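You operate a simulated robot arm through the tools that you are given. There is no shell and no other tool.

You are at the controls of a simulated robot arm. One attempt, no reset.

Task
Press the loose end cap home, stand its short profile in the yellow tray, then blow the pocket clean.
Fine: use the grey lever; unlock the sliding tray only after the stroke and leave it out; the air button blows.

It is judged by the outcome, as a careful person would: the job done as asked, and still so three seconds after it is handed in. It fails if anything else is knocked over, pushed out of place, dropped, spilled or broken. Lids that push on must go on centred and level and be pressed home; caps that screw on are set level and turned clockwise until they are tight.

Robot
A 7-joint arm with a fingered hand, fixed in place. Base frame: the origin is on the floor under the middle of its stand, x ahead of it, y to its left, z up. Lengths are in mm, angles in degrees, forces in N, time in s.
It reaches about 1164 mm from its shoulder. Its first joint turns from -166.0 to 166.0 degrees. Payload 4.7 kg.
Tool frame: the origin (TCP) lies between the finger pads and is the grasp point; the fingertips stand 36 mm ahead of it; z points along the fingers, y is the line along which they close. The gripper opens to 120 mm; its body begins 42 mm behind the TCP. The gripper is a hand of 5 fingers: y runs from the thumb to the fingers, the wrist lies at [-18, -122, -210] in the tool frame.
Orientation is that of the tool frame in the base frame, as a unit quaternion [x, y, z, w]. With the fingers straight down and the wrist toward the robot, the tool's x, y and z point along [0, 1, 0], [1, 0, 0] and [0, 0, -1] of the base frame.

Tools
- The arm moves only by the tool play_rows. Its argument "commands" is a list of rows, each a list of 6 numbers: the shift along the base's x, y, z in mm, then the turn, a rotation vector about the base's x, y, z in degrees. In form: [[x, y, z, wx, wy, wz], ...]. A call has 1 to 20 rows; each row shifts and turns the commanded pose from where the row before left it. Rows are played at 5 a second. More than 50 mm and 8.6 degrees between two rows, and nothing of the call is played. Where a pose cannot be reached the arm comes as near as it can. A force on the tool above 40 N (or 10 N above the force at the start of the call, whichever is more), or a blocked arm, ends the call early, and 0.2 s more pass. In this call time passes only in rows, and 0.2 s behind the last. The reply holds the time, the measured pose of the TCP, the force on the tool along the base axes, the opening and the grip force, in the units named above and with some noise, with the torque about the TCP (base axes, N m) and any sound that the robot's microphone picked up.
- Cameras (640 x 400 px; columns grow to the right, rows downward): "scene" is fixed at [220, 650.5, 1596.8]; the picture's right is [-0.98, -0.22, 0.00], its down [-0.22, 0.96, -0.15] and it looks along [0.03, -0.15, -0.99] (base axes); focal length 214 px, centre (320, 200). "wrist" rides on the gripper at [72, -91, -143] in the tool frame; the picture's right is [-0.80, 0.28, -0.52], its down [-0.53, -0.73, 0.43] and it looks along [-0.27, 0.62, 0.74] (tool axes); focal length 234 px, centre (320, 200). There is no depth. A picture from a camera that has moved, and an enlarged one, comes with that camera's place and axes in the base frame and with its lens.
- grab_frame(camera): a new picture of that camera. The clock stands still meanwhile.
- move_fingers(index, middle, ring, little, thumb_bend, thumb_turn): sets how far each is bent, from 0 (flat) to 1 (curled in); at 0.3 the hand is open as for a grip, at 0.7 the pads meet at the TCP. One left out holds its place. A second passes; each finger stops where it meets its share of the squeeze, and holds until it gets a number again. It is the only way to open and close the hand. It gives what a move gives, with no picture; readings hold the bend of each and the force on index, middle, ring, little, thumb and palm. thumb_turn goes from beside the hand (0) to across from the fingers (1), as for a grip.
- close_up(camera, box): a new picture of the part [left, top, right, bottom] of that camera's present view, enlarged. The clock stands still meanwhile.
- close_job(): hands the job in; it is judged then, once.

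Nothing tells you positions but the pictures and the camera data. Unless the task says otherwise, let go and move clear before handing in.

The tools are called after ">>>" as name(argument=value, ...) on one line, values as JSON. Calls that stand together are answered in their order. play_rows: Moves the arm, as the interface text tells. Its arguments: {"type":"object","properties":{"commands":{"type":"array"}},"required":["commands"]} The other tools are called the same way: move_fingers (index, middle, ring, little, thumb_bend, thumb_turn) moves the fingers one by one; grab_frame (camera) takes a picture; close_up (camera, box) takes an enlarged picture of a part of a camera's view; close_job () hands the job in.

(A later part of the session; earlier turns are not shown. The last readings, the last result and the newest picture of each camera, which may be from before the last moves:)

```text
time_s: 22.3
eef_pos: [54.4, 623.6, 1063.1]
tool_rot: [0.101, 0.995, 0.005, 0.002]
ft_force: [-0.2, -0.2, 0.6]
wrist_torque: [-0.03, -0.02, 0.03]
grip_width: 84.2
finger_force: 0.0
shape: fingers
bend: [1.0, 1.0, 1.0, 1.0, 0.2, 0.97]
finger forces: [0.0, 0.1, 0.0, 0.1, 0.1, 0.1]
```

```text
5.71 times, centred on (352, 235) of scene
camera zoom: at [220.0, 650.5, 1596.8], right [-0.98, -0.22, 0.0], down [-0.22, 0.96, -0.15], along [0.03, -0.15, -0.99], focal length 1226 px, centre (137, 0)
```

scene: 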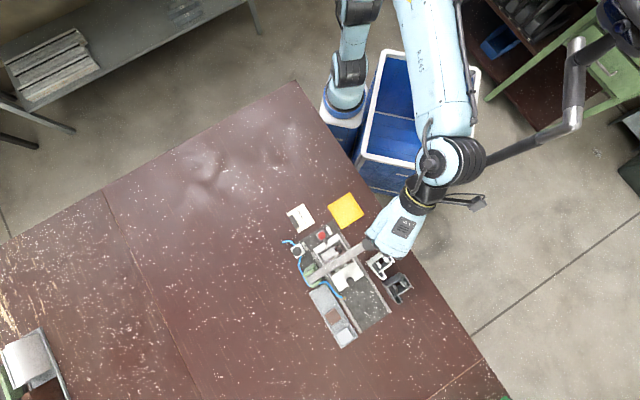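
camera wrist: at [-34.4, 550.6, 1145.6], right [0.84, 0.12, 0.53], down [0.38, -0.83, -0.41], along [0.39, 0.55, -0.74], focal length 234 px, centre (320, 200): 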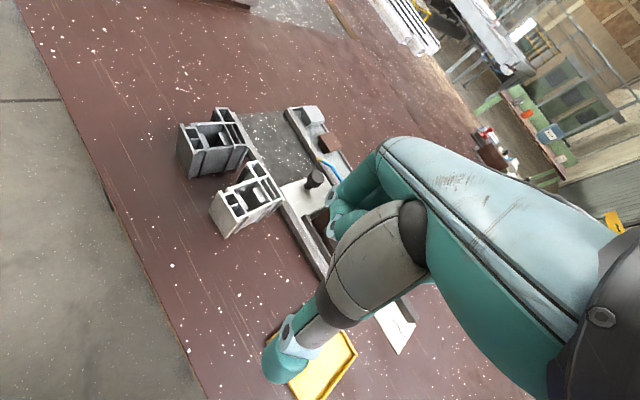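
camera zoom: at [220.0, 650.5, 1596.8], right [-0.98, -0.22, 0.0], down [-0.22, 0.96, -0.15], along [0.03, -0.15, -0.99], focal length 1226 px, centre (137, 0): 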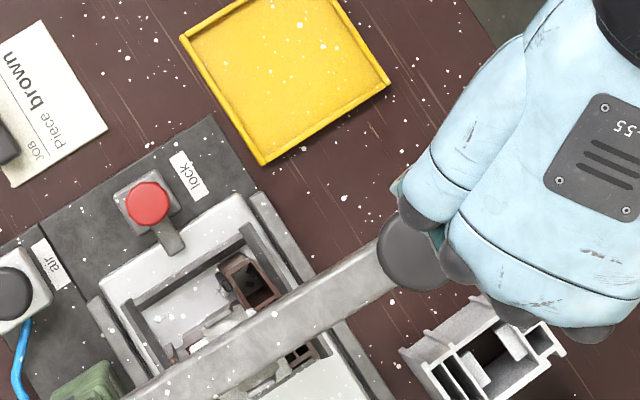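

I'll return to the low viewpoint by the fixture to check the cap and the lever position.

>>> play_rows(commands=[[39, -18, 0, 6.08, -1.24, 0], [39, -18, 0, 6.08, -1.24, 0], [39, -18, 0, 6.08, -1.24, 0], [39, -17, -20, 6.08, -1.24, 0], [0, 0, -35, 6.08, -1.24, 0], [0, 0, -28, 0, 0, 0]])

>>> move_fingers(thumb_bend=0.8)

>>> grab_frame(camera="wrist")

>>> close_up(camera="wrist", box=[160, 110, 320, 210])

>>> close_up(camera="wrist", box=[200, 140, 280, 190])

```text
time_s: 23.7
eef_pos: [212.8, 554.0, 980.3]
tool_rot: [0.098, 0.957, 0.272, 0.028]
ft_force: [0.2, -0.9, 0.6]
wrist_torque: [0.02, 0.0, 0.03]
grip_width: 84.3
finger_force: 0.2
shape: fingers
bend: [1.0, 1.0, 1.0, 1.0, 0.2, 0.97]
finger forces: [0.0, 0.0, 0.1, 0.0, 0.1, 0.0]
```

```text
time_s: 24.7
eef_pos: [212.7, 554.5, 979.5]
tool_rot: [0.098, 0.957, 0.272, 0.028]
ft_force: [0.1, 0.6, 0.1]
wrist_torque: [0.0, -0.01, -0.02]
grip_width: 51.4
finger_force: 0.1
shape: fingers
bend: [1.0, 1.0, 1.0, 1.0, 0.79, 1.0]
finger forces: [0.0, 0.0, 0.0, 0.0, 0.1, 0.0]
```

```text
taken
camera wrist: at [110.8, 419.9, 1053.0], right [0.78, -0.2, 0.59], down [0.44, -0.5, -0.75], along [0.45, 0.84, -0.3], focal length 234 px, centre (320, 200)
```

wrist: 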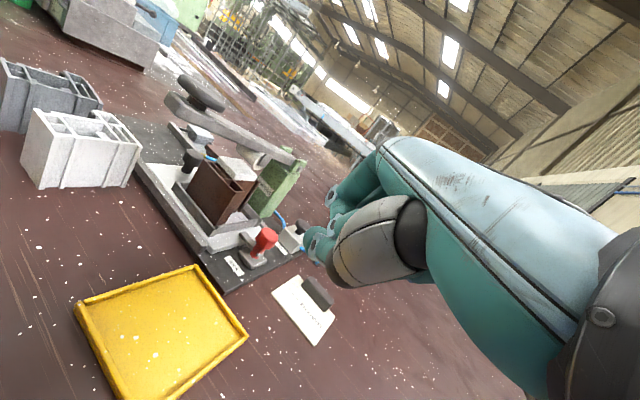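

```text
4.00 times, centred on (240, 160) of wrist
camera zoom: at [110.8, 419.9, 1053.0], right [0.78, -0.2, 0.59], down [0.44, -0.5, -0.75], along [0.45, 0.84, -0.3], focal length 937 px, centre (640, 360)
```

zoom: 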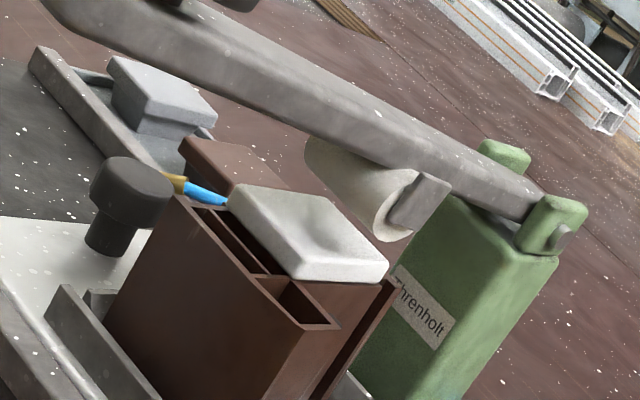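

```text
8.00 times, centred on (240, 165) of wrist
camera zoom: at [110.8, 419.9, 1053.0], right [0.78, -0.2, 0.59], down [0.44, -0.5, -0.75], along [0.45, 0.84, -0.3], focal length 1873 px, centre (960, 480)
```

zoom: 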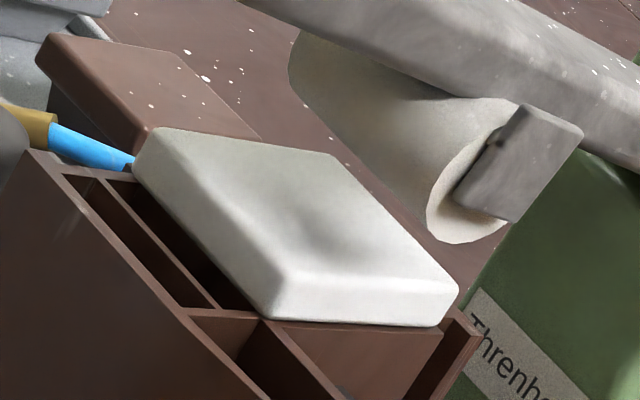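

The cap is now seated flush and level on the profile, and the lever has sprung back up. Next comes the lock: the red knob (≈(212, 660, 893)) seems hinged on a horizontal pin, with the latch arm reaching over the tray. I'll rise and rotate the hand so its fingers face along the tray direction.

>>> play_rows(commands=[[0, 0, 35, -7.76, 1.61, 0], [0, 0, 35, -7.76, 1.61, 0], [0, 0, 35, -7.76, 1.61, 0], [0, 0, 5, -7.76, 1.61, 0], [5, 10, 0, 0, 0, 8.24], [5, 10, 0, 0, 0, 8.24], [5, 10, 0, 0, 0, 8.24], [5, 10, 0, 0, 0, 8.24], [5, 10, 0, 0, 0, 8.24], [5, 10, 0, 0, 0, 8.24], [5, 10, 0, 0, 0, 8.24]])

>>> move_fingers(index=0.3)

>>> grab_frame(camera="wrist")

>>> grab_frame(camera="scene")

```text
time_s: 27.1
eef_pos: [247.4, 624.9, 1090.7]
tool_rot: [-0.392, 0.92, 0.0, 0.001]
ft_force: [-0.2, 0.0, 0.4]
wrist_torque: [0.0, -0.02, -0.02]
grip_width: 51.6
finger_force: 0.1
shape: fingers
bend: [1.0, 1.0, 1.0, 1.0, 0.79, 1.0]
finger forces: [0.0, 0.1, 0.1, 0.0, 0.0, 0.0]
```

```text
time_s: 28.1
eef_pos: [248.5, 624.3, 1090.5]
tool_rot: [-0.391, 0.92, 0.0, 0.0]
ft_force: [-0.6, -0.9, 0.1]
wrist_torque: [0.01, -0.03, -0.04]
grip_width: 7.2
finger_force: 0.1
shape: fingers
bend: [0.89, 1.0, 1.0, 1.0, 0.78, 1.0]
finger forces: [0.0, 0.0, 0.1, 0.1, 0.0, 0.0]
```

```text
taken
camera wrist: at [262.6, 509.8, 1233.3], right [0.36, 0.77, 0.53], down [0.9, -0.12, -0.42], along [-0.26, 0.62, -0.74], focal length 234 px, centre (320, 200)
```

wrist: 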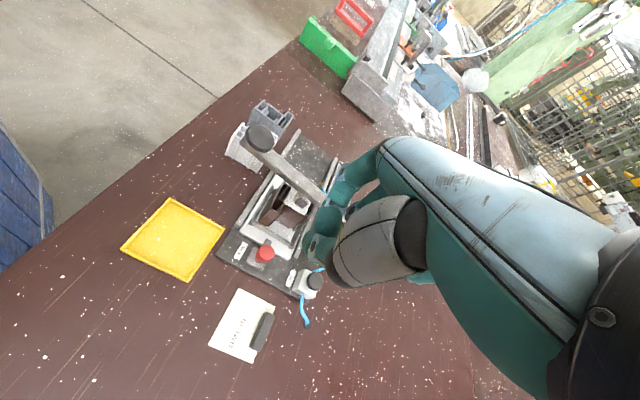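

```text
taken
```

scene: 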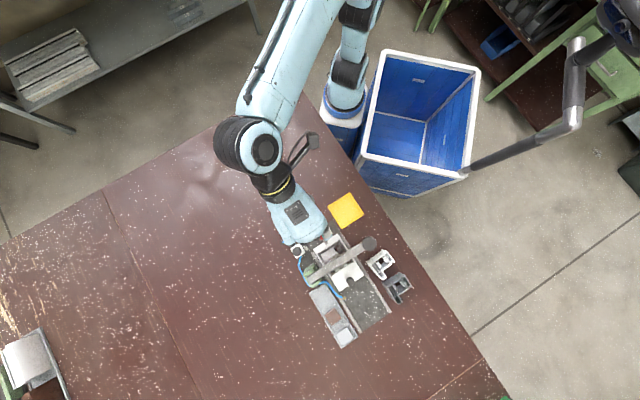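

The index was caught behind the thumb; I'll open the thumb first, then extend the index.

>>> move_fingers(thumb_bend=0.2, index=0.3)

>>> grab_frame(camera="wrist")

>>> close_up(camera="scene", box=[264, 190, 376, 260])

```text
time_s: 29.1
eef_pos: [248.1, 622.5, 1090.2]
tool_rot: [-0.391, 0.92, 0.0, 0.0]
ft_force: [0.6, -0.1, -0.4]
wrist_torque: [-0.03, 0.02, -0.01]
grip_width: 131.5
finger_force: 0.0
shape: fingers
bend: [0.3, 1.0, 1.0, 1.0, 0.2, 0.97]
finger forces: [0.0, 0.0, 0.1, 0.0, 0.0, 0.0]
```

```text
taken
camera wrist: at [262.6, 509.8, 1233.3], right [0.36, 0.77, 0.53], down [0.9, -0.12, -0.42], along [-0.26, 0.62, -0.74], focal length 234 px, centre (320, 200)
```

wrist: 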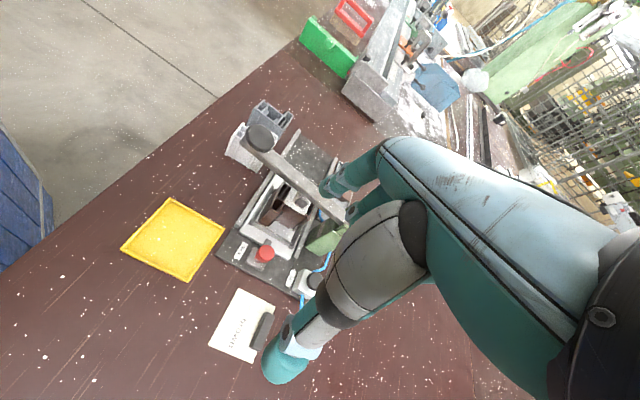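

```text
5.71 times, centred on (320, 225) of scene
camera zoom: at [220.0, 650.5, 1596.8], right [-0.98, -0.22, 0.0], down [-0.22, 0.96, -0.15], along [0.03, -0.15, -0.99], focal length 1226 px, centre (320, 57)
```

zoom: 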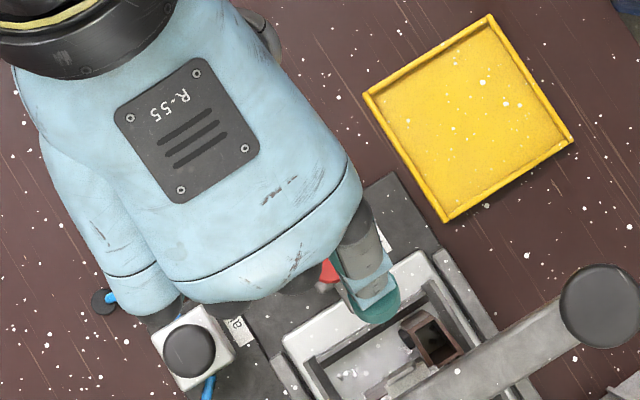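

Index is extended with its tip about 74 mm ahead of the TCP. I'll descend partway on the tray side of the red knob and check alignment.

>>> play_rows(commands=[[0, 5, -40, 0, 0, 0], [0, 5, -40, 0, 0, 0], [0, 1, -40, 0, 0, 0]])

>>> grab_frame(camera="wrist")

>>> close_up(camera="wrist", box=[240, 160, 368, 240])

>>> close_up(camera="scene", box=[300, 215, 356, 250])

```text
time_s: 29.9
eef_pos: [246.6, 635.5, 970.6]
tool_rot: [-0.392, 0.92, 0.001, 0.001]
ft_force: [-0.7, 0.3, 0.2]
wrist_torque: [0.01, -0.05, -0.02]
grip_width: 131.7
finger_force: 0.0
shape: fingers
bend: [0.3, 1.0, 1.0, 1.0, 0.2, 0.97]
finger forces: [0.1, 0.0, 0.0, 0.0, 0.1, 0.0]
```

```text
taken
camera wrist: at [261.9, 521.2, 1112.8], right [0.36, 0.77, 0.53], down [0.9, -0.12, -0.42], along [-0.26, 0.62, -0.74], focal length 234 px, centre (320, 200)
```

wrist: 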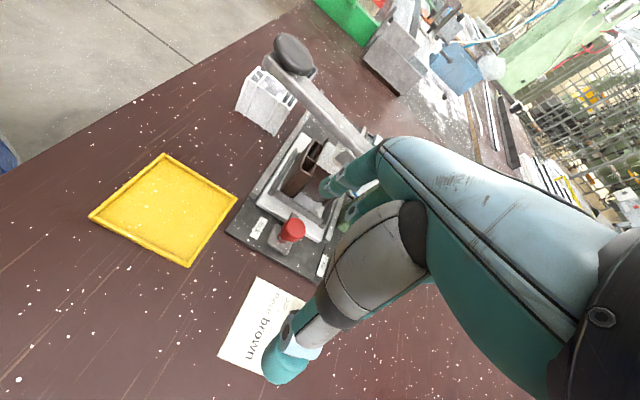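

```text
5.00 times, centred on (304, 200) of wrist
camera zoom: at [261.9, 521.2, 1112.8], right [0.36, 0.77, 0.53], down [0.9, -0.12, -0.42], along [-0.26, 0.62, -0.74], focal length 1171 px, centre (400, 200)
```

zoom: 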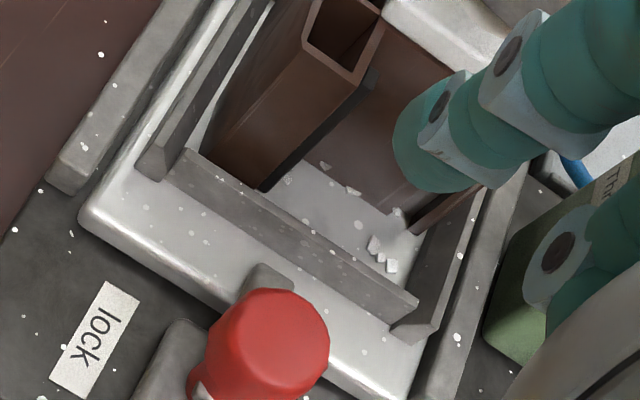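

```text
11.43 times, centred on (328, 232) of scene
camera zoom: at [220.0, 650.5, 1596.8], right [-0.98, -0.22, 0.0], down [-0.22, 0.96, -0.15], along [0.03, -0.15, -0.99], focal length 2451 px, centre (229, -171)
```

zoom: 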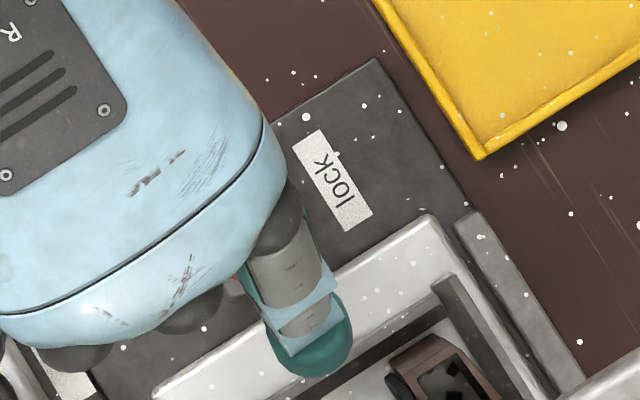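

The fingertip lines up on the tray side of the red knob (about 26 mm from its axis). I'll shift slightly further and descend to knob height.

>>> play_rows(commands=[[-3.5, 2, -15, 0, 0, 0], [0, 0, -15, 0, 0, 0], [0, 0, -10, 0, 0, 0], [0, 0, -8, 0, 0, 0]])

>>> close_up(camera="wrist", box=[240, 160, 368, 240])

>>> close_up(camera="wrist", box=[200, 180, 360, 280])

```text
time_s: 30.9
eef_pos: [243.7, 637.7, 920.5]
tool_rot: [-0.392, 0.92, 0.0, 0.0]
ft_force: [0.2, -0.3, 0.7]
wrist_torque: [0.0, 0.0, 0.03]
grip_width: 131.8
finger_force: 0.0
shape: fingers
bend: [0.3, 1.0, 1.0, 1.0, 0.2, 0.97]
finger forces: [0.0, 0.1, 0.0, 0.1, 0.0, 0.0]
```

```text
5.00 times, centred on (304, 200) of wrist
camera zoom: at [258.7, 522.9, 1064.7], right [0.36, 0.77, 0.53], down [0.9, -0.12, -0.42], along [-0.26, 0.62, -0.74], focal length 1171 px, centre (400, 200)
```

zoom: 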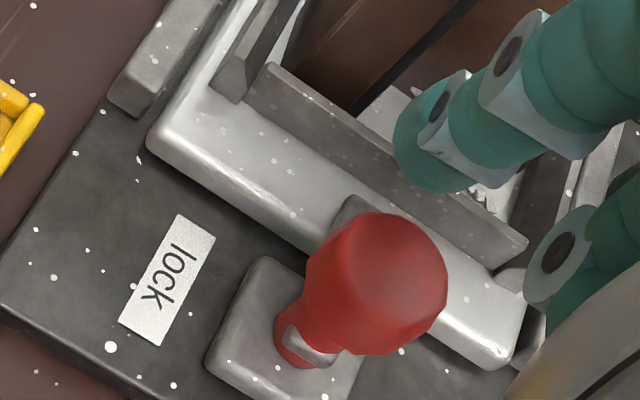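

```text
4.00 times, centred on (280, 230) of wrist
camera zoom: at [258.7, 522.9, 1064.7], right [0.36, 0.77, 0.53], down [0.9, -0.12, -0.42], along [-0.26, 0.62, -0.74], focal length 937 px, centre (480, 80)
```

zoom: 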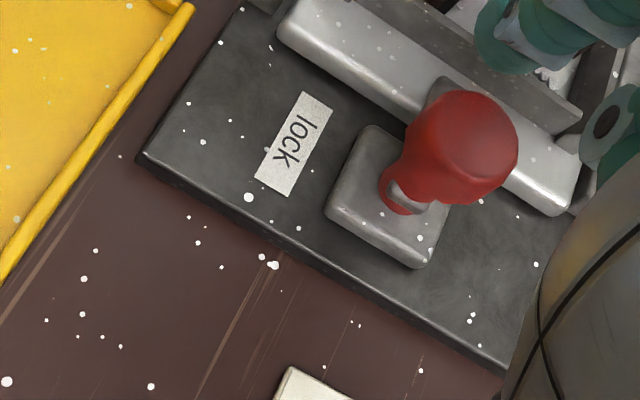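

The knob is indeed hinged on a horizontal pin, so pulling its head away from the tray should lift the latch arm. I'll lower a touch and draw the finger back gently.

>>> play_rows(commands=[[0, 0, -4, 0, 0, 0], [2.16, -2.08, 0, 0, 0, 0], [2.16, -2.08, 0, 0, 0, 0], [2.16, -2.08, 0, 0, 0, 0], [2.16, -2.08, 0, 0, 0, 0]])

>>> close_up(camera="wrist", box=[240, 160, 368, 240])

```text
time_s: 32.1
eef_pos: [253.6, 627.6, 917.6]
tool_rot: [-0.392, 0.92, 0.0, 0.0]
ft_force: [-2.1, 1.5, -0.5]
wrist_torque: [0.04, 0.01, -0.01]
grip_width: 133.7
finger_force: 0.8
shape: fingers
bend: [0.29, 1.0, 1.0, 1.0, 0.2, 0.97]
finger forces: [1.9, 0.1, 0.0, 0.1, 0.1, 0.0]
```

```text
5.00 times, centred on (304, 200) of wrist
camera zoom: at [267.7, 513.9, 1061.5], right [0.36, 0.77, 0.52], down [0.9, -0.12, -0.42], along [-0.26, 0.62, -0.74], focal length 1171 px, centre (400, 200)
```

zoom: 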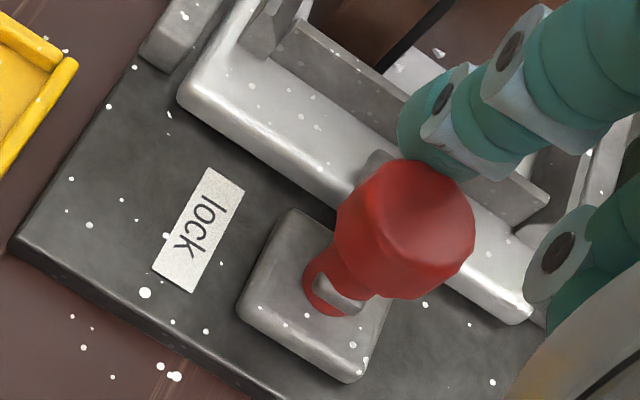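

>>> play_rows(commands=[[2.16, -2.08, 0, 0, 0, 0], [2.16, -2.08, 0, 0, 0, 0], [2.16, -2.08, 0, 0, 0, 0]])

>>> close_up(camera="wrist", box=[240, 160, 368, 240])

```text
time_s: 32.9
eef_pos: [259.2, 623.3, 918.7]
tool_rot: [-0.392, 0.92, 0.0, 0.0]
ft_force: [-6.2, 6.0, -1.1]
wrist_torque: [0.05, 0.12, 0.02]
grip_width: 140.6
finger_force: 4.3
shape: fingers
bend: [0.26, 1.0, 1.0, 1.0, 0.2, 0.97]
finger forces: [7.7, 0.0, 0.0, 0.0, 0.1, 0.0]
```

```text
5.00 times, centred on (304, 200) of wrist
camera zoom: at [274.2, 508.2, 1061.2], right [0.36, 0.77, 0.53], down [0.9, -0.12, -0.42], along [-0.26, 0.62, -0.74], focal length 1171 px, centre (400, 200)
```

zoom: 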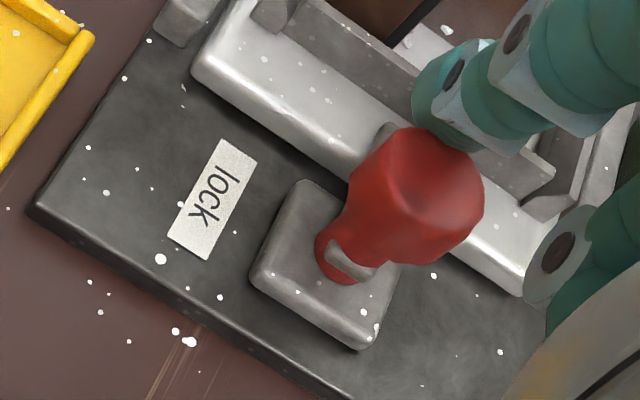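

The knob hasn't moved at ~8 N, so I'll look closer at its mechanism before pulling harder.

>>> close_up(camera="wrist", box=[286, 180, 342, 215])

>>> play_rows(commands=[[-2.16, 2.08, 0, 0, 0, 0], [-2.16, 2.08, 0, 0, 0, 0], [-2.16, 2.08, 0, 0, 0, 0], [-2.16, 2.08, 0, 0, 0, 0], [-2.16, 2.08, 5, 0, 0, 0], [-2.16, 2.08, 10, 0, 0, 0]])

>>> close_up(camera="wrist", box=[270, 180, 334, 220])

```text
11.43 times, centred on (314, 198) of wrist
camera zoom: at [274.2, 508.2, 1061.2], right [0.36, 0.77, 0.53], down [0.9, -0.12, -0.42], along [-0.26, 0.62, -0.74], focal length 2676 px, centre (389, 229)
```

zoom: 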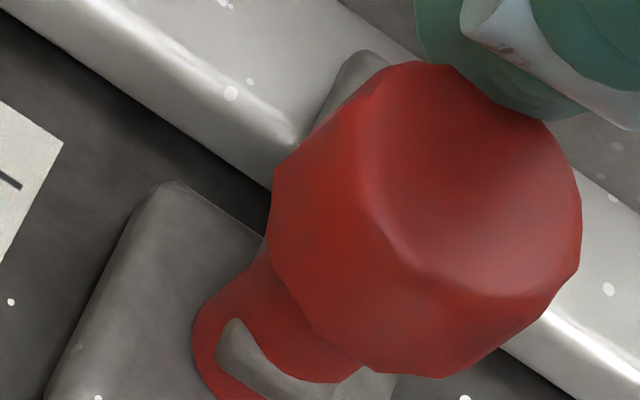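

```text
time_s: 34.3
eef_pos: [245.5, 633.1, 932.6]
tool_rot: [-0.392, 0.92, -0.001, 0.0]
ft_force: [-0.3, -0.7, 0.5]
wrist_torque: [0.01, 0.0, 0.0]
grip_width: 131.8
finger_force: 0.0
shape: fingers
bend: [0.3, 1.0, 1.0, 1.0, 0.2, 0.97]
finger forces: [0.0, 0.0, 0.0, 0.0, 0.1, 0.1]
```

```text
10.00 times, centred on (302, 200) of wrist
camera zoom: at [261.2, 520.1, 1076.3], right [0.36, 0.77, 0.53], down [0.9, -0.12, -0.42], along [-0.26, 0.62, -0.74], focal length 2342 px, centre (500, 200)
```

zoom: 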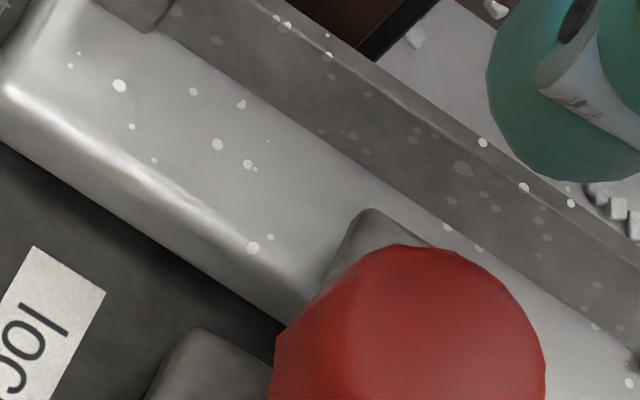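

The mechanism isn't certain yet, so I'll back the hand off and look at the lock from a lower angle before applying more force.

>>> play_rows(commands=[[5, -2, 25, 0, 0, 0], [20, -8, 5, 4.34, 4.49, 0], [20, -8, 0, 4.34, 4.49, 0], [20, -8, 0, 4.34, 4.49, 0], [15, -7, 0, 4.34, 4.49, 0]])

>>> grab_frame(camera="wrist")

>>> close_up(camera="wrist", box=[220, 200, 316, 260])

```text
time_s: 35.5
eef_pos: [325.5, 600.1, 962.7]
tool_rot: [-0.382, 0.898, 0.201, -0.084]
ft_force: [0.2, 0.0, 0.3]
wrist_torque: [-0.04, -0.03, 0.01]
grip_width: 131.7
finger_force: 0.0
shape: fingers
bend: [0.3, 1.0, 1.0, 1.0, 0.2, 0.97]
finger forces: [0.0, 0.1, 0.1, 0.1, 0.0, 0.0]
```

```text
taken
camera wrist: at [378.6, 450.6, 1053.7], right [0.53, 0.6, 0.6], down [0.72, 0.05, -0.69], along [-0.44, 0.8, -0.4], focal length 234 px, centre (320, 200)
```

wrist: 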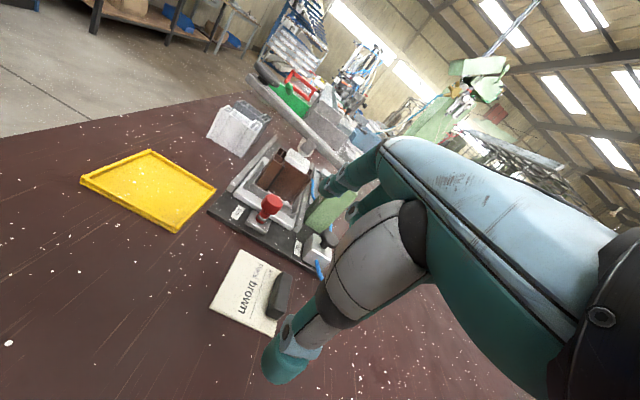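

```text
6.67 times, centred on (268, 230) of wrist
camera zoom: at [378.6, 450.6, 1053.7], right [0.53, 0.6, 0.6], down [0.72, 0.05, -0.69], along [-0.44, 0.8, -0.4], focal length 1561 px, centre (667, 0)
```

zoom: 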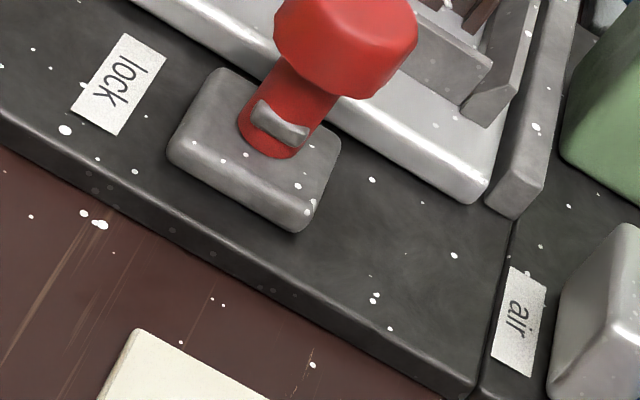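

>>> close_up(camera="wrist", box=[246, 190, 286, 215])

>>> close_up(camera="wrist", box=[250, 195, 282, 215])

>>> close_up(camera="wrist", box=[246, 205, 286, 230])

```text
16.00 times, centred on (266, 202) of wrist
camera zoom: at [378.6, 450.6, 1053.7], right [0.53, 0.6, 0.6], down [0.72, 0.05, -0.69], along [-0.44, 0.8, -0.4], focal length 3747 px, centre (1184, 160)
```

zoom: 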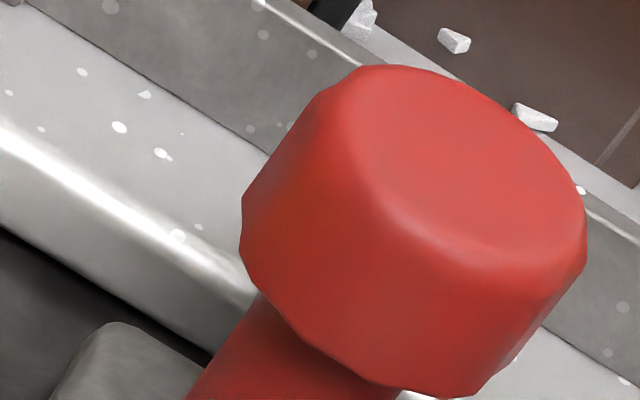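

```text
16.00 times, centred on (266, 205) of wrist
camera zoom: at [378.6, 450.6, 1053.7], right [0.53, 0.6, 0.6], down [0.72, 0.05, -0.69], along [-0.44, 0.8, -0.4], focal length 3747 px, centre (1184, 120)
```

zoom: 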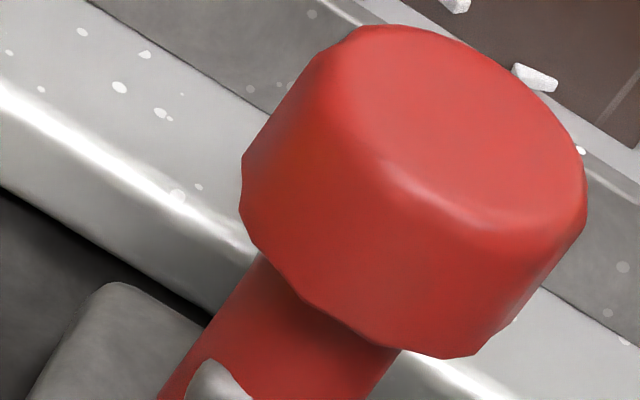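

```text
16.00 times, centred on (266, 218) of wrist
camera zoom: at [378.6, 450.6, 1053.7], right [0.53, 0.6, 0.6], down [0.72, 0.05, -0.69], along [-0.44, 0.8, -0.4], focal length 3747 px, centre (1184, -80)
```

zoom: 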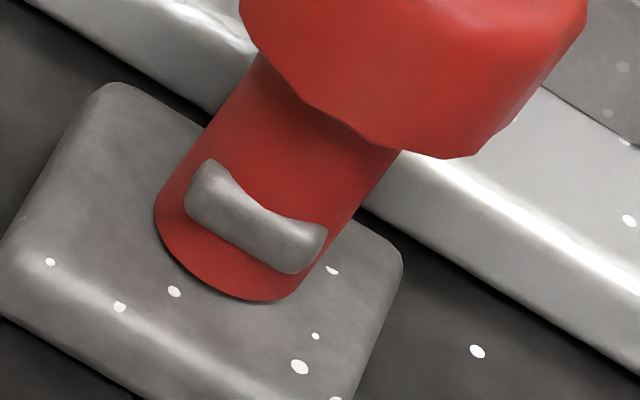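

Now it's clear: the grey latch bar passes straight through the vertical red stem, so it's a turn-latch (twist knob) rather than a hinge. I'll set a three-finger pinch, level the hand and come over the knob.

>>> move_fingers(index=0.5, middle=0.5, thumb_bend=0.5, thumb_turn=1.0)

>>> play_rows(commands=[[0, 0, 30, -4.34, -4.49, 0], [0, 0, 10, -4.34, -4.49, 0], [-15, 7, 0, -4.34, -4.49, 0], [-15, 7, 0, -4.34, -4.49, 0], [-15, 8, 0, 0, 0, -7.5], [-15, 8, 0, 0, 0, -7.5], [-15, 8, 0, 0, 0, -7.5], [-15, 8, 0, 0, 0, -7.5], [-15, 7, 0, 0, 0, -7.5], [-13.5, 6, 0, 0, 0, -7.5]])

>>> grab_frame(camera="wrist")

>>> close_up(camera="scene", box=[280, 190, 376, 250])

```text
time_s: 36.5
eef_pos: [326.0, 601.3, 963.5]
tool_rot: [-0.382, 0.899, 0.199, -0.084]
ft_force: [0.0, -0.6, 0.7]
wrist_torque: [0.0, -0.02, 0.03]
grip_width: 63.3
finger_force: 0.0
shape: fingers
bend: [0.5, 0.5, 1.0, 1.0, 0.5, 1.0]
finger forces: [0.0, 0.1, 0.0, 0.0, 0.0, 0.0]
```

```text
time_s: 38.7
eef_pos: [207.0, 661.3, 1003.8]
tool_rot: [-0.011, 1.0, 0.0, 0.001]
ft_force: [0.4, -0.4, -0.3]
wrist_torque: [0.02, 0.03, 0.0]
grip_width: 63.2
finger_force: 0.0
shape: fingers
bend: [0.5, 0.5, 1.0, 1.0, 0.5, 1.0]
finger forces: [0.2, 0.0, 0.0, 0.1, 0.1, 0.0]
```

```text
taken
camera wrist: at [136.6, 569.4, 1146.4], right [0.8, 0.29, 0.53], down [0.55, -0.72, -0.42], along [0.26, 0.63, -0.74], focal length 234 px, centre (320, 200)
```

wrist: 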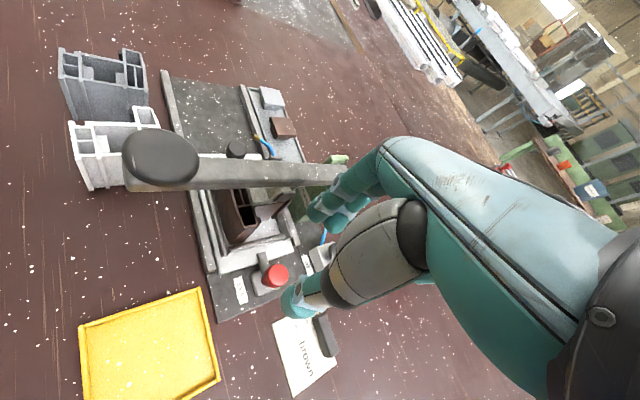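

```text
6.67 times, centred on (328, 220) of scene
camera zoom: at [220.0, 650.5, 1596.8], right [-0.98, -0.22, 0.0], down [-0.22, 0.96, -0.15], along [0.03, -0.15, -0.99], focal length 1430 px, centre (267, 67)
```

zoom: 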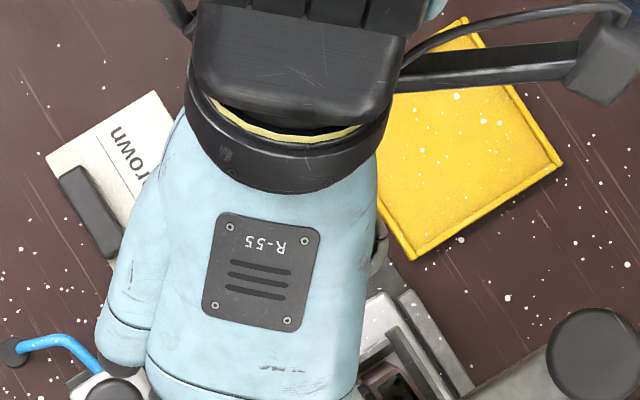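

Alignment over the red knob is good. I'll descend around it and then close the pinch gently.

>>> play_rows(commands=[[1, -1, -25, 0, 0, 0], [0, 0, -25, 0, 0, 0], [0, 0, -20, 0, 0, 0], [0, 0, -12, 0, 0, 0]])

>>> grab_frame(camera="wrist")

>>> close_up(camera="wrist", box=[260, 180, 388, 260])

```text
time_s: 39.7
eef_pos: [208.4, 660.5, 921.7]
tool_rot: [-0.01, 1.0, 0.0, 0.0]
ft_force: [-0.8, -0.5, 0.4]
wrist_torque: [0.02, 0.0, -0.03]
grip_width: 63.6
finger_force: 0.0
shape: fingers
bend: [0.5, 0.5, 1.0, 1.0, 0.5, 1.0]
finger forces: [0.1, 0.1, 0.1, 0.0, 0.0, 0.1]
```

```text
taken
camera wrist: at [136.5, 568.7, 1064.3], right [0.8, 0.3, 0.53], down [0.55, -0.72, -0.42], along [0.25, 0.63, -0.74], focal length 234 px, centre (320, 200)
```

wrist: 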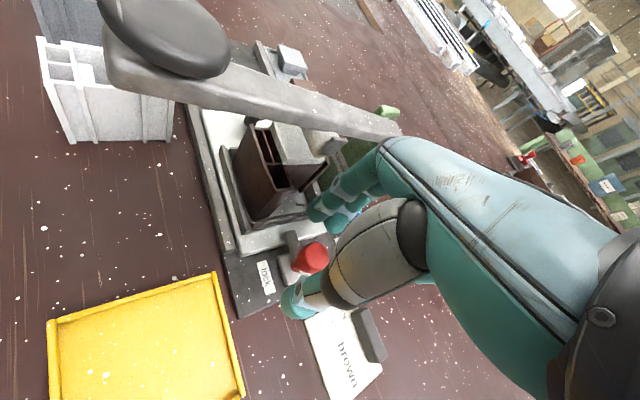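

```text
5.00 times, centred on (324, 220) of wrist
camera zoom: at [136.5, 568.7, 1064.3], right [0.8, 0.3, 0.53], down [0.55, -0.72, -0.42], along [0.25, 0.63, -0.74], focal length 1171 px, centre (300, 100)
```

zoom: 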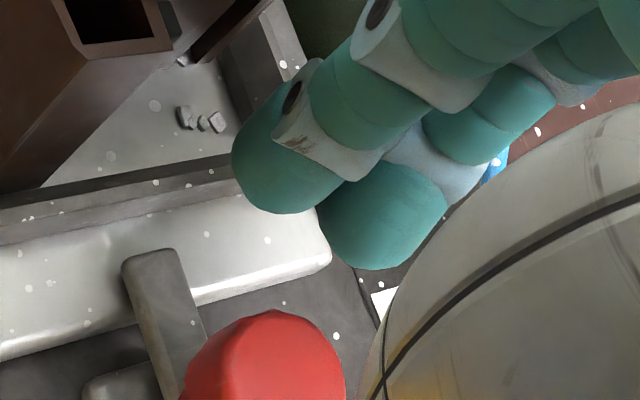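

The knob sits between thumb and the index/middle pair. I'll narrow the pinch slightly before going the last few millimetres down, to stay clear of the pocket fence.

>>> move_fingers(index=0.56, middle=0.56, thumb_bend=0.56)

>>> play_rows(commands=[[1, -1, -4, 0, 0, 0], [0, 0, -4, 0, 0, 0], [0, 0, -4, 0, 0, 0]])

>>> close_up(camera="wrist", box=[260, 200, 388, 280])

```text
time_s: 40.7
eef_pos: [207.9, 661.7, 922.1]
tool_rot: [-0.009, 1.0, 0.0, 0.0]
ft_force: [-0.2, -0.3, -0.2]
wrist_torque: [-0.02, 0.0, 0.0]
grip_width: 45.5
finger_force: 0.0
shape: fingers
bend: [0.56, 0.56, 1.0, 1.0, 0.56, 1.0]
finger forces: [0.0, 0.1, 0.0, 0.0, 0.0, 0.0]
```

```text
time_s: 41.5
eef_pos: [208.1, 659.0, 909.7]
tool_rot: [-0.009, 1.0, -0.001, 0.0]
ft_force: [-0.5, -0.3, -0.6]
wrist_torque: [-0.02, -0.01, 0.01]
grip_width: 45.8
finger_force: 0.2
shape: fingers
bend: [0.56, 0.56, 1.0, 1.0, 0.56, 1.0]
finger forces: [0.1, 0.1, 0.0, 0.0, 0.0, 0.0]
```

```text
5.00 times, centred on (324, 240) of wrist
camera zoom: at [137.9, 567.6, 1052.6], right [0.8, 0.3, 0.53], down [0.55, -0.72, -0.42], along [0.25, 0.62, -0.74], focal length 1171 px, centre (300, 0)
```

zoom: 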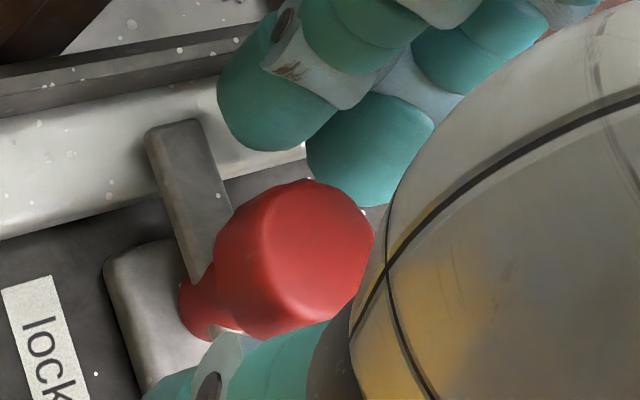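

The pinch straddles the knob; closing on it now.

>>> move_fingers(index=0.75, middle=0.75, thumb_bend=0.75)

>>> close_up(camera="wrist", box=[260, 200, 388, 280])

```text
time_s: 42.5
eef_pos: [209.6, 659.8, 908.4]
tool_rot: [-0.009, 1.0, -0.001, 0.0]
ft_force: [1.8, 0.6, -9.5]
wrist_torque: [-0.02, -0.05, 0.05]
grip_width: 19.8
finger_force: 15.8
shape: fingers
bend: [0.64, 0.66, 1.0, 1.0, 0.64, 1.0]
finger forces: [7.4, 8.8, 0.0, 0.0, 15.0, 0.1]
```

```text
5.00 times, centred on (324, 240) of wrist
camera zoom: at [138.0, 567.7, 1052.0], right [0.8, 0.3, 0.52], down [0.55, -0.72, -0.42], along [0.25, 0.62, -0.74], focal length 1171 px, centre (300, 0)
```

zoom: 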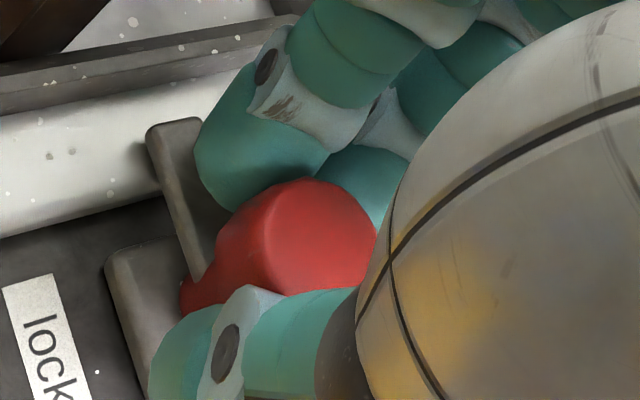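

Grip is firm (~15 N). Testing a gentle twist clockwise.

>>> play_rows(commands=[[0, 0, 0, 0, 0, -4], [0, 0, 0, 0, 0, -4], [0, 0, 0, 0, 0, -4]])

>>> close_up(camera="wrist", box=[260, 200, 388, 280])

```text
time_s: 43.3
eef_pos: [208.8, 659.1, 908.4]
tool_rot: [0.095, 0.995, 0.0, 0.0]
ft_force: [-5.2, -0.5, -10.0]
wrist_torque: [-0.02, 0.18, 0.18]
grip_width: 19.8
finger_force: 15.9
shape: fingers
bend: [0.71, 0.65, 1.0, 1.0, 0.64, 1.0]
finger forces: [9.6, 7.9, 0.0, 0.1, 14.4, 0.1]
```

```text
5.00 times, centred on (324, 240) of wrist
camera zoom: at [119.7, 584.8, 1051.8], right [0.84, 0.12, 0.52], down [0.38, -0.82, -0.42], along [0.38, 0.56, -0.74], focal length 1171 px, centre (300, 0)
```

zoom: 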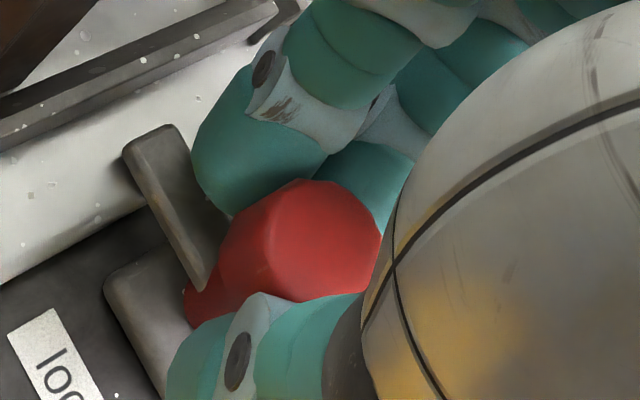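

>>> play_rows(commands=[[0, 0, 0, 0, 0, 4], [0, 0, 0, 0, 0, 4], [0, 0, 0, 0, 0, 4], [0, 0, 0, 0, 0, 4], [0, 0, 0, 0, 0, 4], [0, 0, 0, 0, 0, 4]])

>>> close_up(camera="wrist", box=[260, 200, 388, 280])

```text
time_s: 44.7
eef_pos: [209.7, 659.4, 908.4]
tool_rot: [-0.115, 0.993, -0.001, 0.001]
ft_force: [1.0, -1.1, -9.0]
wrist_torque: [-0.08, -0.04, -0.04]
grip_width: 20.0
finger_force: 15.5
shape: fingers
bend: [0.71, 0.67, 1.0, 1.0, 0.65, 1.0]
finger forces: [8.2, 8.5, 0.0, 0.0, 14.8, 0.1]
```

```text
5.00 times, centred on (324, 240) of wrist
camera zoom: at [159.9, 554.9, 1051.9], right [0.72, 0.46, 0.53], down [0.69, -0.59, -0.42], along [0.12, 0.66, -0.74], focal length 1171 px, centre (300, 0)
```

zoom: 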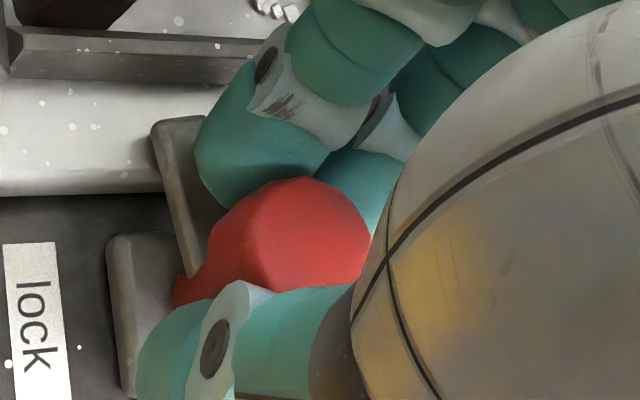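

Clockwise is blocked (0.18 N·m), but counter-clockwise seems to turn the bar almost freely. Continuing counter-clockwise.

>>> play_rows(commands=[[0, 0, 0, 0, 0, 5], [0, 0, 0, 0, 0, 5], [0, 0, 0, 0, 0, 5], [0, 0, 0, 0, 0, 5]])

>>> close_up(camera="wrist", box=[260, 200, 388, 280])

```text
time_s: 45.7
eef_pos: [210.0, 658.9, 908.2]
tool_rot: [-0.286, 0.958, 0.001, 0.0]
ft_force: [1.6, -5.2, -8.5]
wrist_torque: [-0.19, -0.12, -0.03]
grip_width: 19.9
finger_force: 15.4
shape: fingers
bend: [0.71, 0.67, 1.0, 1.0, 0.65, 1.0]
finger forces: [7.2, 7.2, 0.0, 0.0, 16.8, 0.0]
```

```text
5.00 times, centred on (324, 240) of wrist
camera zoom: at [198.7, 544.4, 1052.1], right [0.52, 0.67, 0.53], down [0.85, -0.32, -0.42], along [-0.12, 0.66, -0.74], focal length 1171 px, centre (300, 0)
```

zoom: 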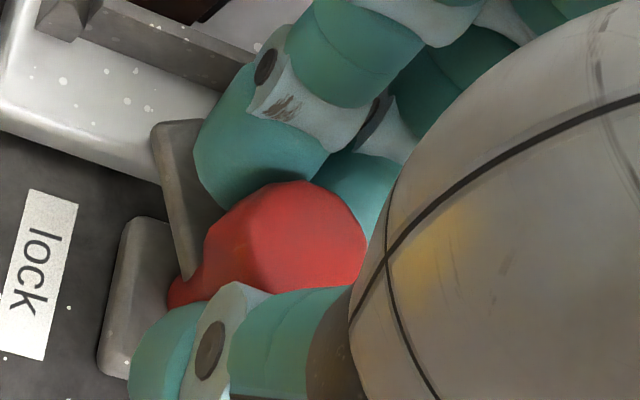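

The latch turns counter-clockwise with the knob (about 25° so far). To avoid the hand hitting the profile or lever, I'll release, wind the hand back, and re-grip.

>>> move_fingers(index=0.55, middle=0.55, thumb_bend=0.55)

>>> play_rows(commands=[[0, 0, 2, 0, 0, -7], [0, 0, 0, 0, 0, -7], [0, 0, 0, 0, 0, -7], [0, 0, 0, 0, 0, -7], [0, 0, 0, 0, 0, -7], [0, 0, 0, 0, 0, -7], [0, 0, 0, 0, 0, -7], [0, 0, -1, 0, 0, -7]])

>>> close_up(camera="wrist", box=[240, 190, 368, 270])

```text
time_s: 46.7
eef_pos: [209.1, 659.2, 909.5]
tool_rot: [-0.284, 0.959, 0.0, 0.0]
ft_force: [0.3, 0.0, 0.2]
wrist_torque: [0.0, 0.0, 0.02]
grip_width: 47.0
finger_force: 0.0
shape: fingers
bend: [0.55, 0.55, 1.0, 1.0, 0.55, 1.0]
finger forces: [0.0, 0.0, 0.0, 0.1, 0.0, 0.0]
```

```text
time_s: 48.5
eef_pos: [208.0, 658.8, 911.3]
tool_rot: [0.199, 0.98, 0.0, 0.001]
ft_force: [1.3, 0.6, -0.9]
wrist_torque: [0.02, 0.03, 0.02]
grip_width: 47.1
finger_force: 0.2
shape: fingers
bend: [0.55, 0.55, 1.0, 1.0, 0.55, 1.0]
finger forces: [0.0, 0.0, 0.0, 0.1, 0.0, 0.0]
```

```text
5.00 times, centred on (304, 230) of wrist
camera zoom: at [106.5, 604.5, 1053.5], right [0.85, -0.06, 0.53], down [0.2, -0.88, -0.42], along [0.49, 0.47, -0.74], focal length 1171 px, centre (400, 50)
```

zoom: 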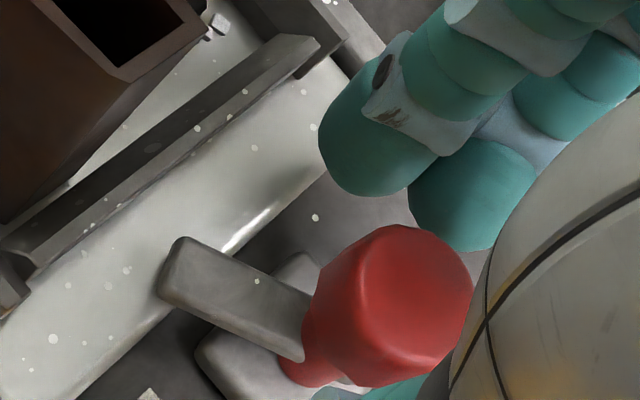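

The latch stays where I left it. Re-gripping and turning further counter-clockwise.

>>> move_fingers(index=0.75, middle=0.75, thumb_bend=0.75)

>>> play_rows(commands=[[0, 0, 0, 0, 0, 5], [0, 0, 0, 0, 0, 5], [0, 0, 0, 0, 0, 5], [0, 0, 0, 0, 0, 5], [0, 0, 0, 0, 0, 5], [0, 0, 0, 0, 0, 5], [0, 0, 0, 0, 0, 5], [0, 0, 0, 0, 0, 5]])

>>> close_up(camera="wrist", box=[240, 190, 368, 270])

```text
time_s: 49.5
eef_pos: [209.1, 659.5, 909.3]
tool_rot: [0.199, 0.98, -0.001, 0.0]
ft_force: [2.8, 0.8, -3.9]
wrist_torque: [-0.03, -0.08, 0.02]
grip_width: 20.1
finger_force: 16.0
shape: fingers
bend: [0.64, 0.65, 1.0, 1.0, 0.65, 1.0]
finger forces: [7.3, 9.2, 0.0, 0.0, 14.4, 0.0]
```

```text
time_s: 51.3
eef_pos: [209.5, 658.1, 910.1]
tool_rot: [-0.15, 0.989, -0.001, 0.0]
ft_force: [3.0, -4.5, -7.4]
wrist_torque: [-0.19, -0.09, -0.05]
grip_width: 20.4
finger_force: 13.9
shape: fingers
bend: [0.64, 0.66, 1.0, 1.0, 0.65, 1.0]
finger forces: [5.6, 6.7, 0.1, 0.1, 16.2, 0.0]
```

```text
5.00 times, centred on (304, 230) of wrist
camera zoom: at [166.9, 551.7, 1053.5], right [0.69, 0.51, 0.52], down [0.72, -0.54, -0.42], along [0.07, 0.67, -0.74], focal length 1171 px, centre (400, 50)
```

zoom: 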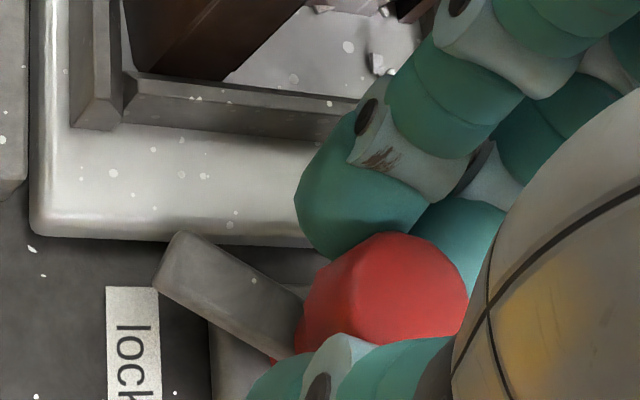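

>>> play_rows(commands=[[0, 0, 0, 0, 0, 5], [0, 0, 0, 0, 0, 5]])

>>> move_fingers(index=0.55, middle=0.55, thumb_bend=0.55)

>>> play_rows(commands=[[0, 0, 1, 0, 0, -7], [0, 0, 0, 0, 0, -7], [0, 0, 0, 0, 0, -7], [0, 0, 0, 0, 0, -7], [0, 0, 0, 0, 0, -7], [0, 0, 0, 0, 0, -7], [0, 0, -1, 0, 0, -7]])

>>> close_up(camera="wrist", box=[240, 190, 368, 270])

```text
time_s: 51.9
eef_pos: [209.4, 659.7, 910.8]
tool_rot: [-0.234, 0.972, -0.001, 0.0]
ft_force: [3.6, -4.3, -6.4]
wrist_torque: [-0.18, -0.07, -0.04]
grip_width: 20.3
finger_force: 14.4
shape: fingers
bend: [0.65, 0.67, 1.0, 1.0, 0.65, 1.0]
finger forces: [5.5, 6.3, 0.0, 0.1, 16.3, 0.0]
```

```text
time_s: 52.9
eef_pos: [209.1, 659.3, 910.9]
tool_rot: [-0.235, 0.972, -0.001, 0.001]
ft_force: [0.0, -0.5, -0.1]
wrist_torque: [0.02, 0.0, 0.0]
grip_width: 47.7
finger_force: 0.0
shape: fingers
bend: [0.55, 0.55, 1.0, 1.0, 0.55, 1.0]
finger forces: [0.0, 0.1, 0.0, 0.0, 0.0, 0.0]
```

```text
time_s: 54.5
eef_pos: [208.9, 658.4, 909.9]
tool_rot: [0.19, 0.982, 0.001, 0.0]
ft_force: [-0.3, -0.4, -0.2]
wrist_torque: [0.0, 0.0, 0.0]
grip_width: 47.4
finger_force: 0.0
shape: fingers
bend: [0.55, 0.55, 1.0, 1.0, 0.55, 1.0]
finger forces: [0.1, 0.1, 0.0, 0.0, 0.1, 0.1]
```

```text
5.00 times, centred on (304, 230) of wrist
camera zoom: at [107.9, 603.0, 1053.1], right [0.85, -0.04, 0.53], down [0.22, -0.88, -0.42], along [0.48, 0.48, -0.74], focal length 1171 px, centre (400, 50)
```

zoom: 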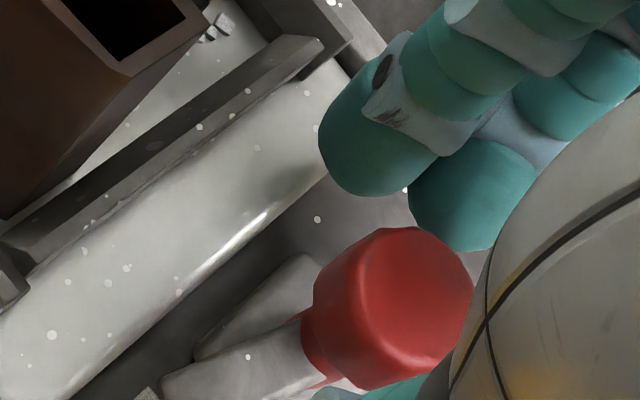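

The latch bar is now about 73° round. One more re-grip to bring it fully across.

>>> move_fingers(index=0.75, middle=0.75, thumb_bend=0.75)

>>> play_rows(commands=[[0, 0, 0, 0, 0, 5], [0, 0, 0, 0, 0, 5], [0, 0, 0, 0, 0, 5], [0, 0, 0, 0, 0, 3]])

>>> close_up(camera="wrist", box=[240, 190, 368, 270])

```text
time_s: 55.5
eef_pos: [208.8, 658.9, 910.1]
tool_rot: [0.19, 0.982, -0.001, -0.001]
ft_force: [2.5, -0.2, -5.5]
wrist_torque: [-0.01, 0.0, 0.01]
grip_width: 20.3
finger_force: 15.3
shape: fingers
bend: [0.64, 0.66, 1.0, 1.0, 0.65, 1.0]
finger forces: [6.9, 9.0, 0.1, 0.0, 14.4, 0.0]
```

```text
time_s: 56.5
eef_pos: [209.0, 659.8, 909.3]
tool_rot: [0.035, 0.999, -0.001, 0.001]
ft_force: [1.5, -0.7, -8.8]
wrist_torque: [-0.07, 0.01, 0.0]
grip_width: 20.1
finger_force: 14.7
shape: fingers
bend: [0.64, 0.66, 1.0, 1.0, 0.65, 1.0]
finger forces: [6.8, 8.2, 0.0, 0.0, 14.4, 0.0]
```

```text
5.00 times, centred on (304, 230) of wrist
camera zoom: at [130.8, 574.2, 1053.1], right [0.82, 0.23, 0.52], down [0.48, -0.77, -0.42], along [0.31, 0.6, -0.74], focal length 1171 px, centre (400, 50)
```

zoom: 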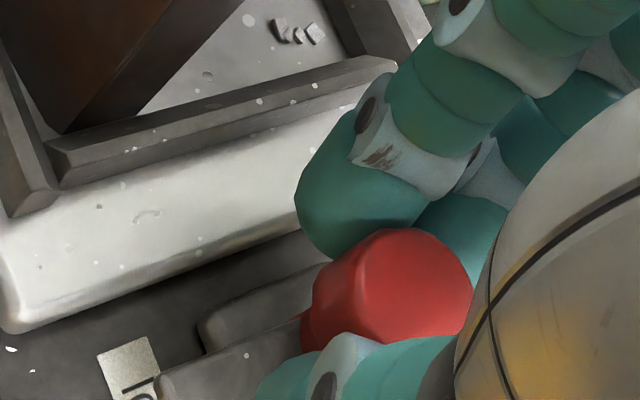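

>>> play_rows(commands=[[0, 0, 0, 0, 0, 4], [0, 0, 0, 0, 0, 4]])

>>> close_up(camera="wrist", box=[240, 190, 368, 270])

```text
time_s: 57.1
eef_pos: [208.9, 659.9, 909.4]
tool_rot: [-0.036, 0.999, -0.001, -0.001]
ft_force: [2.5, -0.2, -9.4]
wrist_torque: [-0.06, -0.11, -0.07]
grip_width: 20.1
finger_force: 15.1
shape: fingers
bend: [0.64, 0.66, 1.0, 1.0, 0.65, 1.0]
finger forces: [7.0, 8.1, 0.0, 0.0, 14.6, 0.1]
```

```text
5.00 times, centred on (304, 230) of wrist
camera zoom: at [144.1, 563.9, 1053.1], right [0.78, 0.34, 0.53], down [0.58, -0.69, -0.42], along [0.22, 0.64, -0.74], focal length 1171 px, centre (400, 50)
```

zoom: 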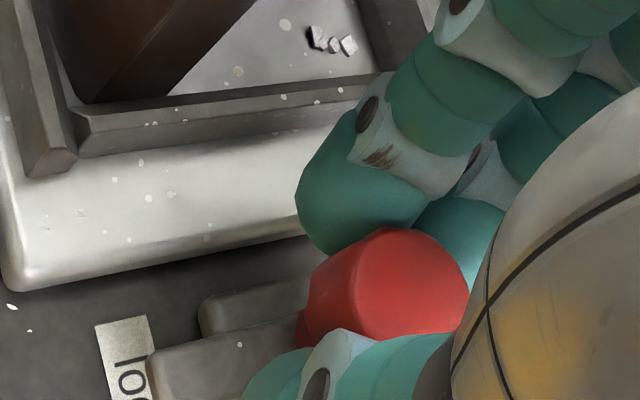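

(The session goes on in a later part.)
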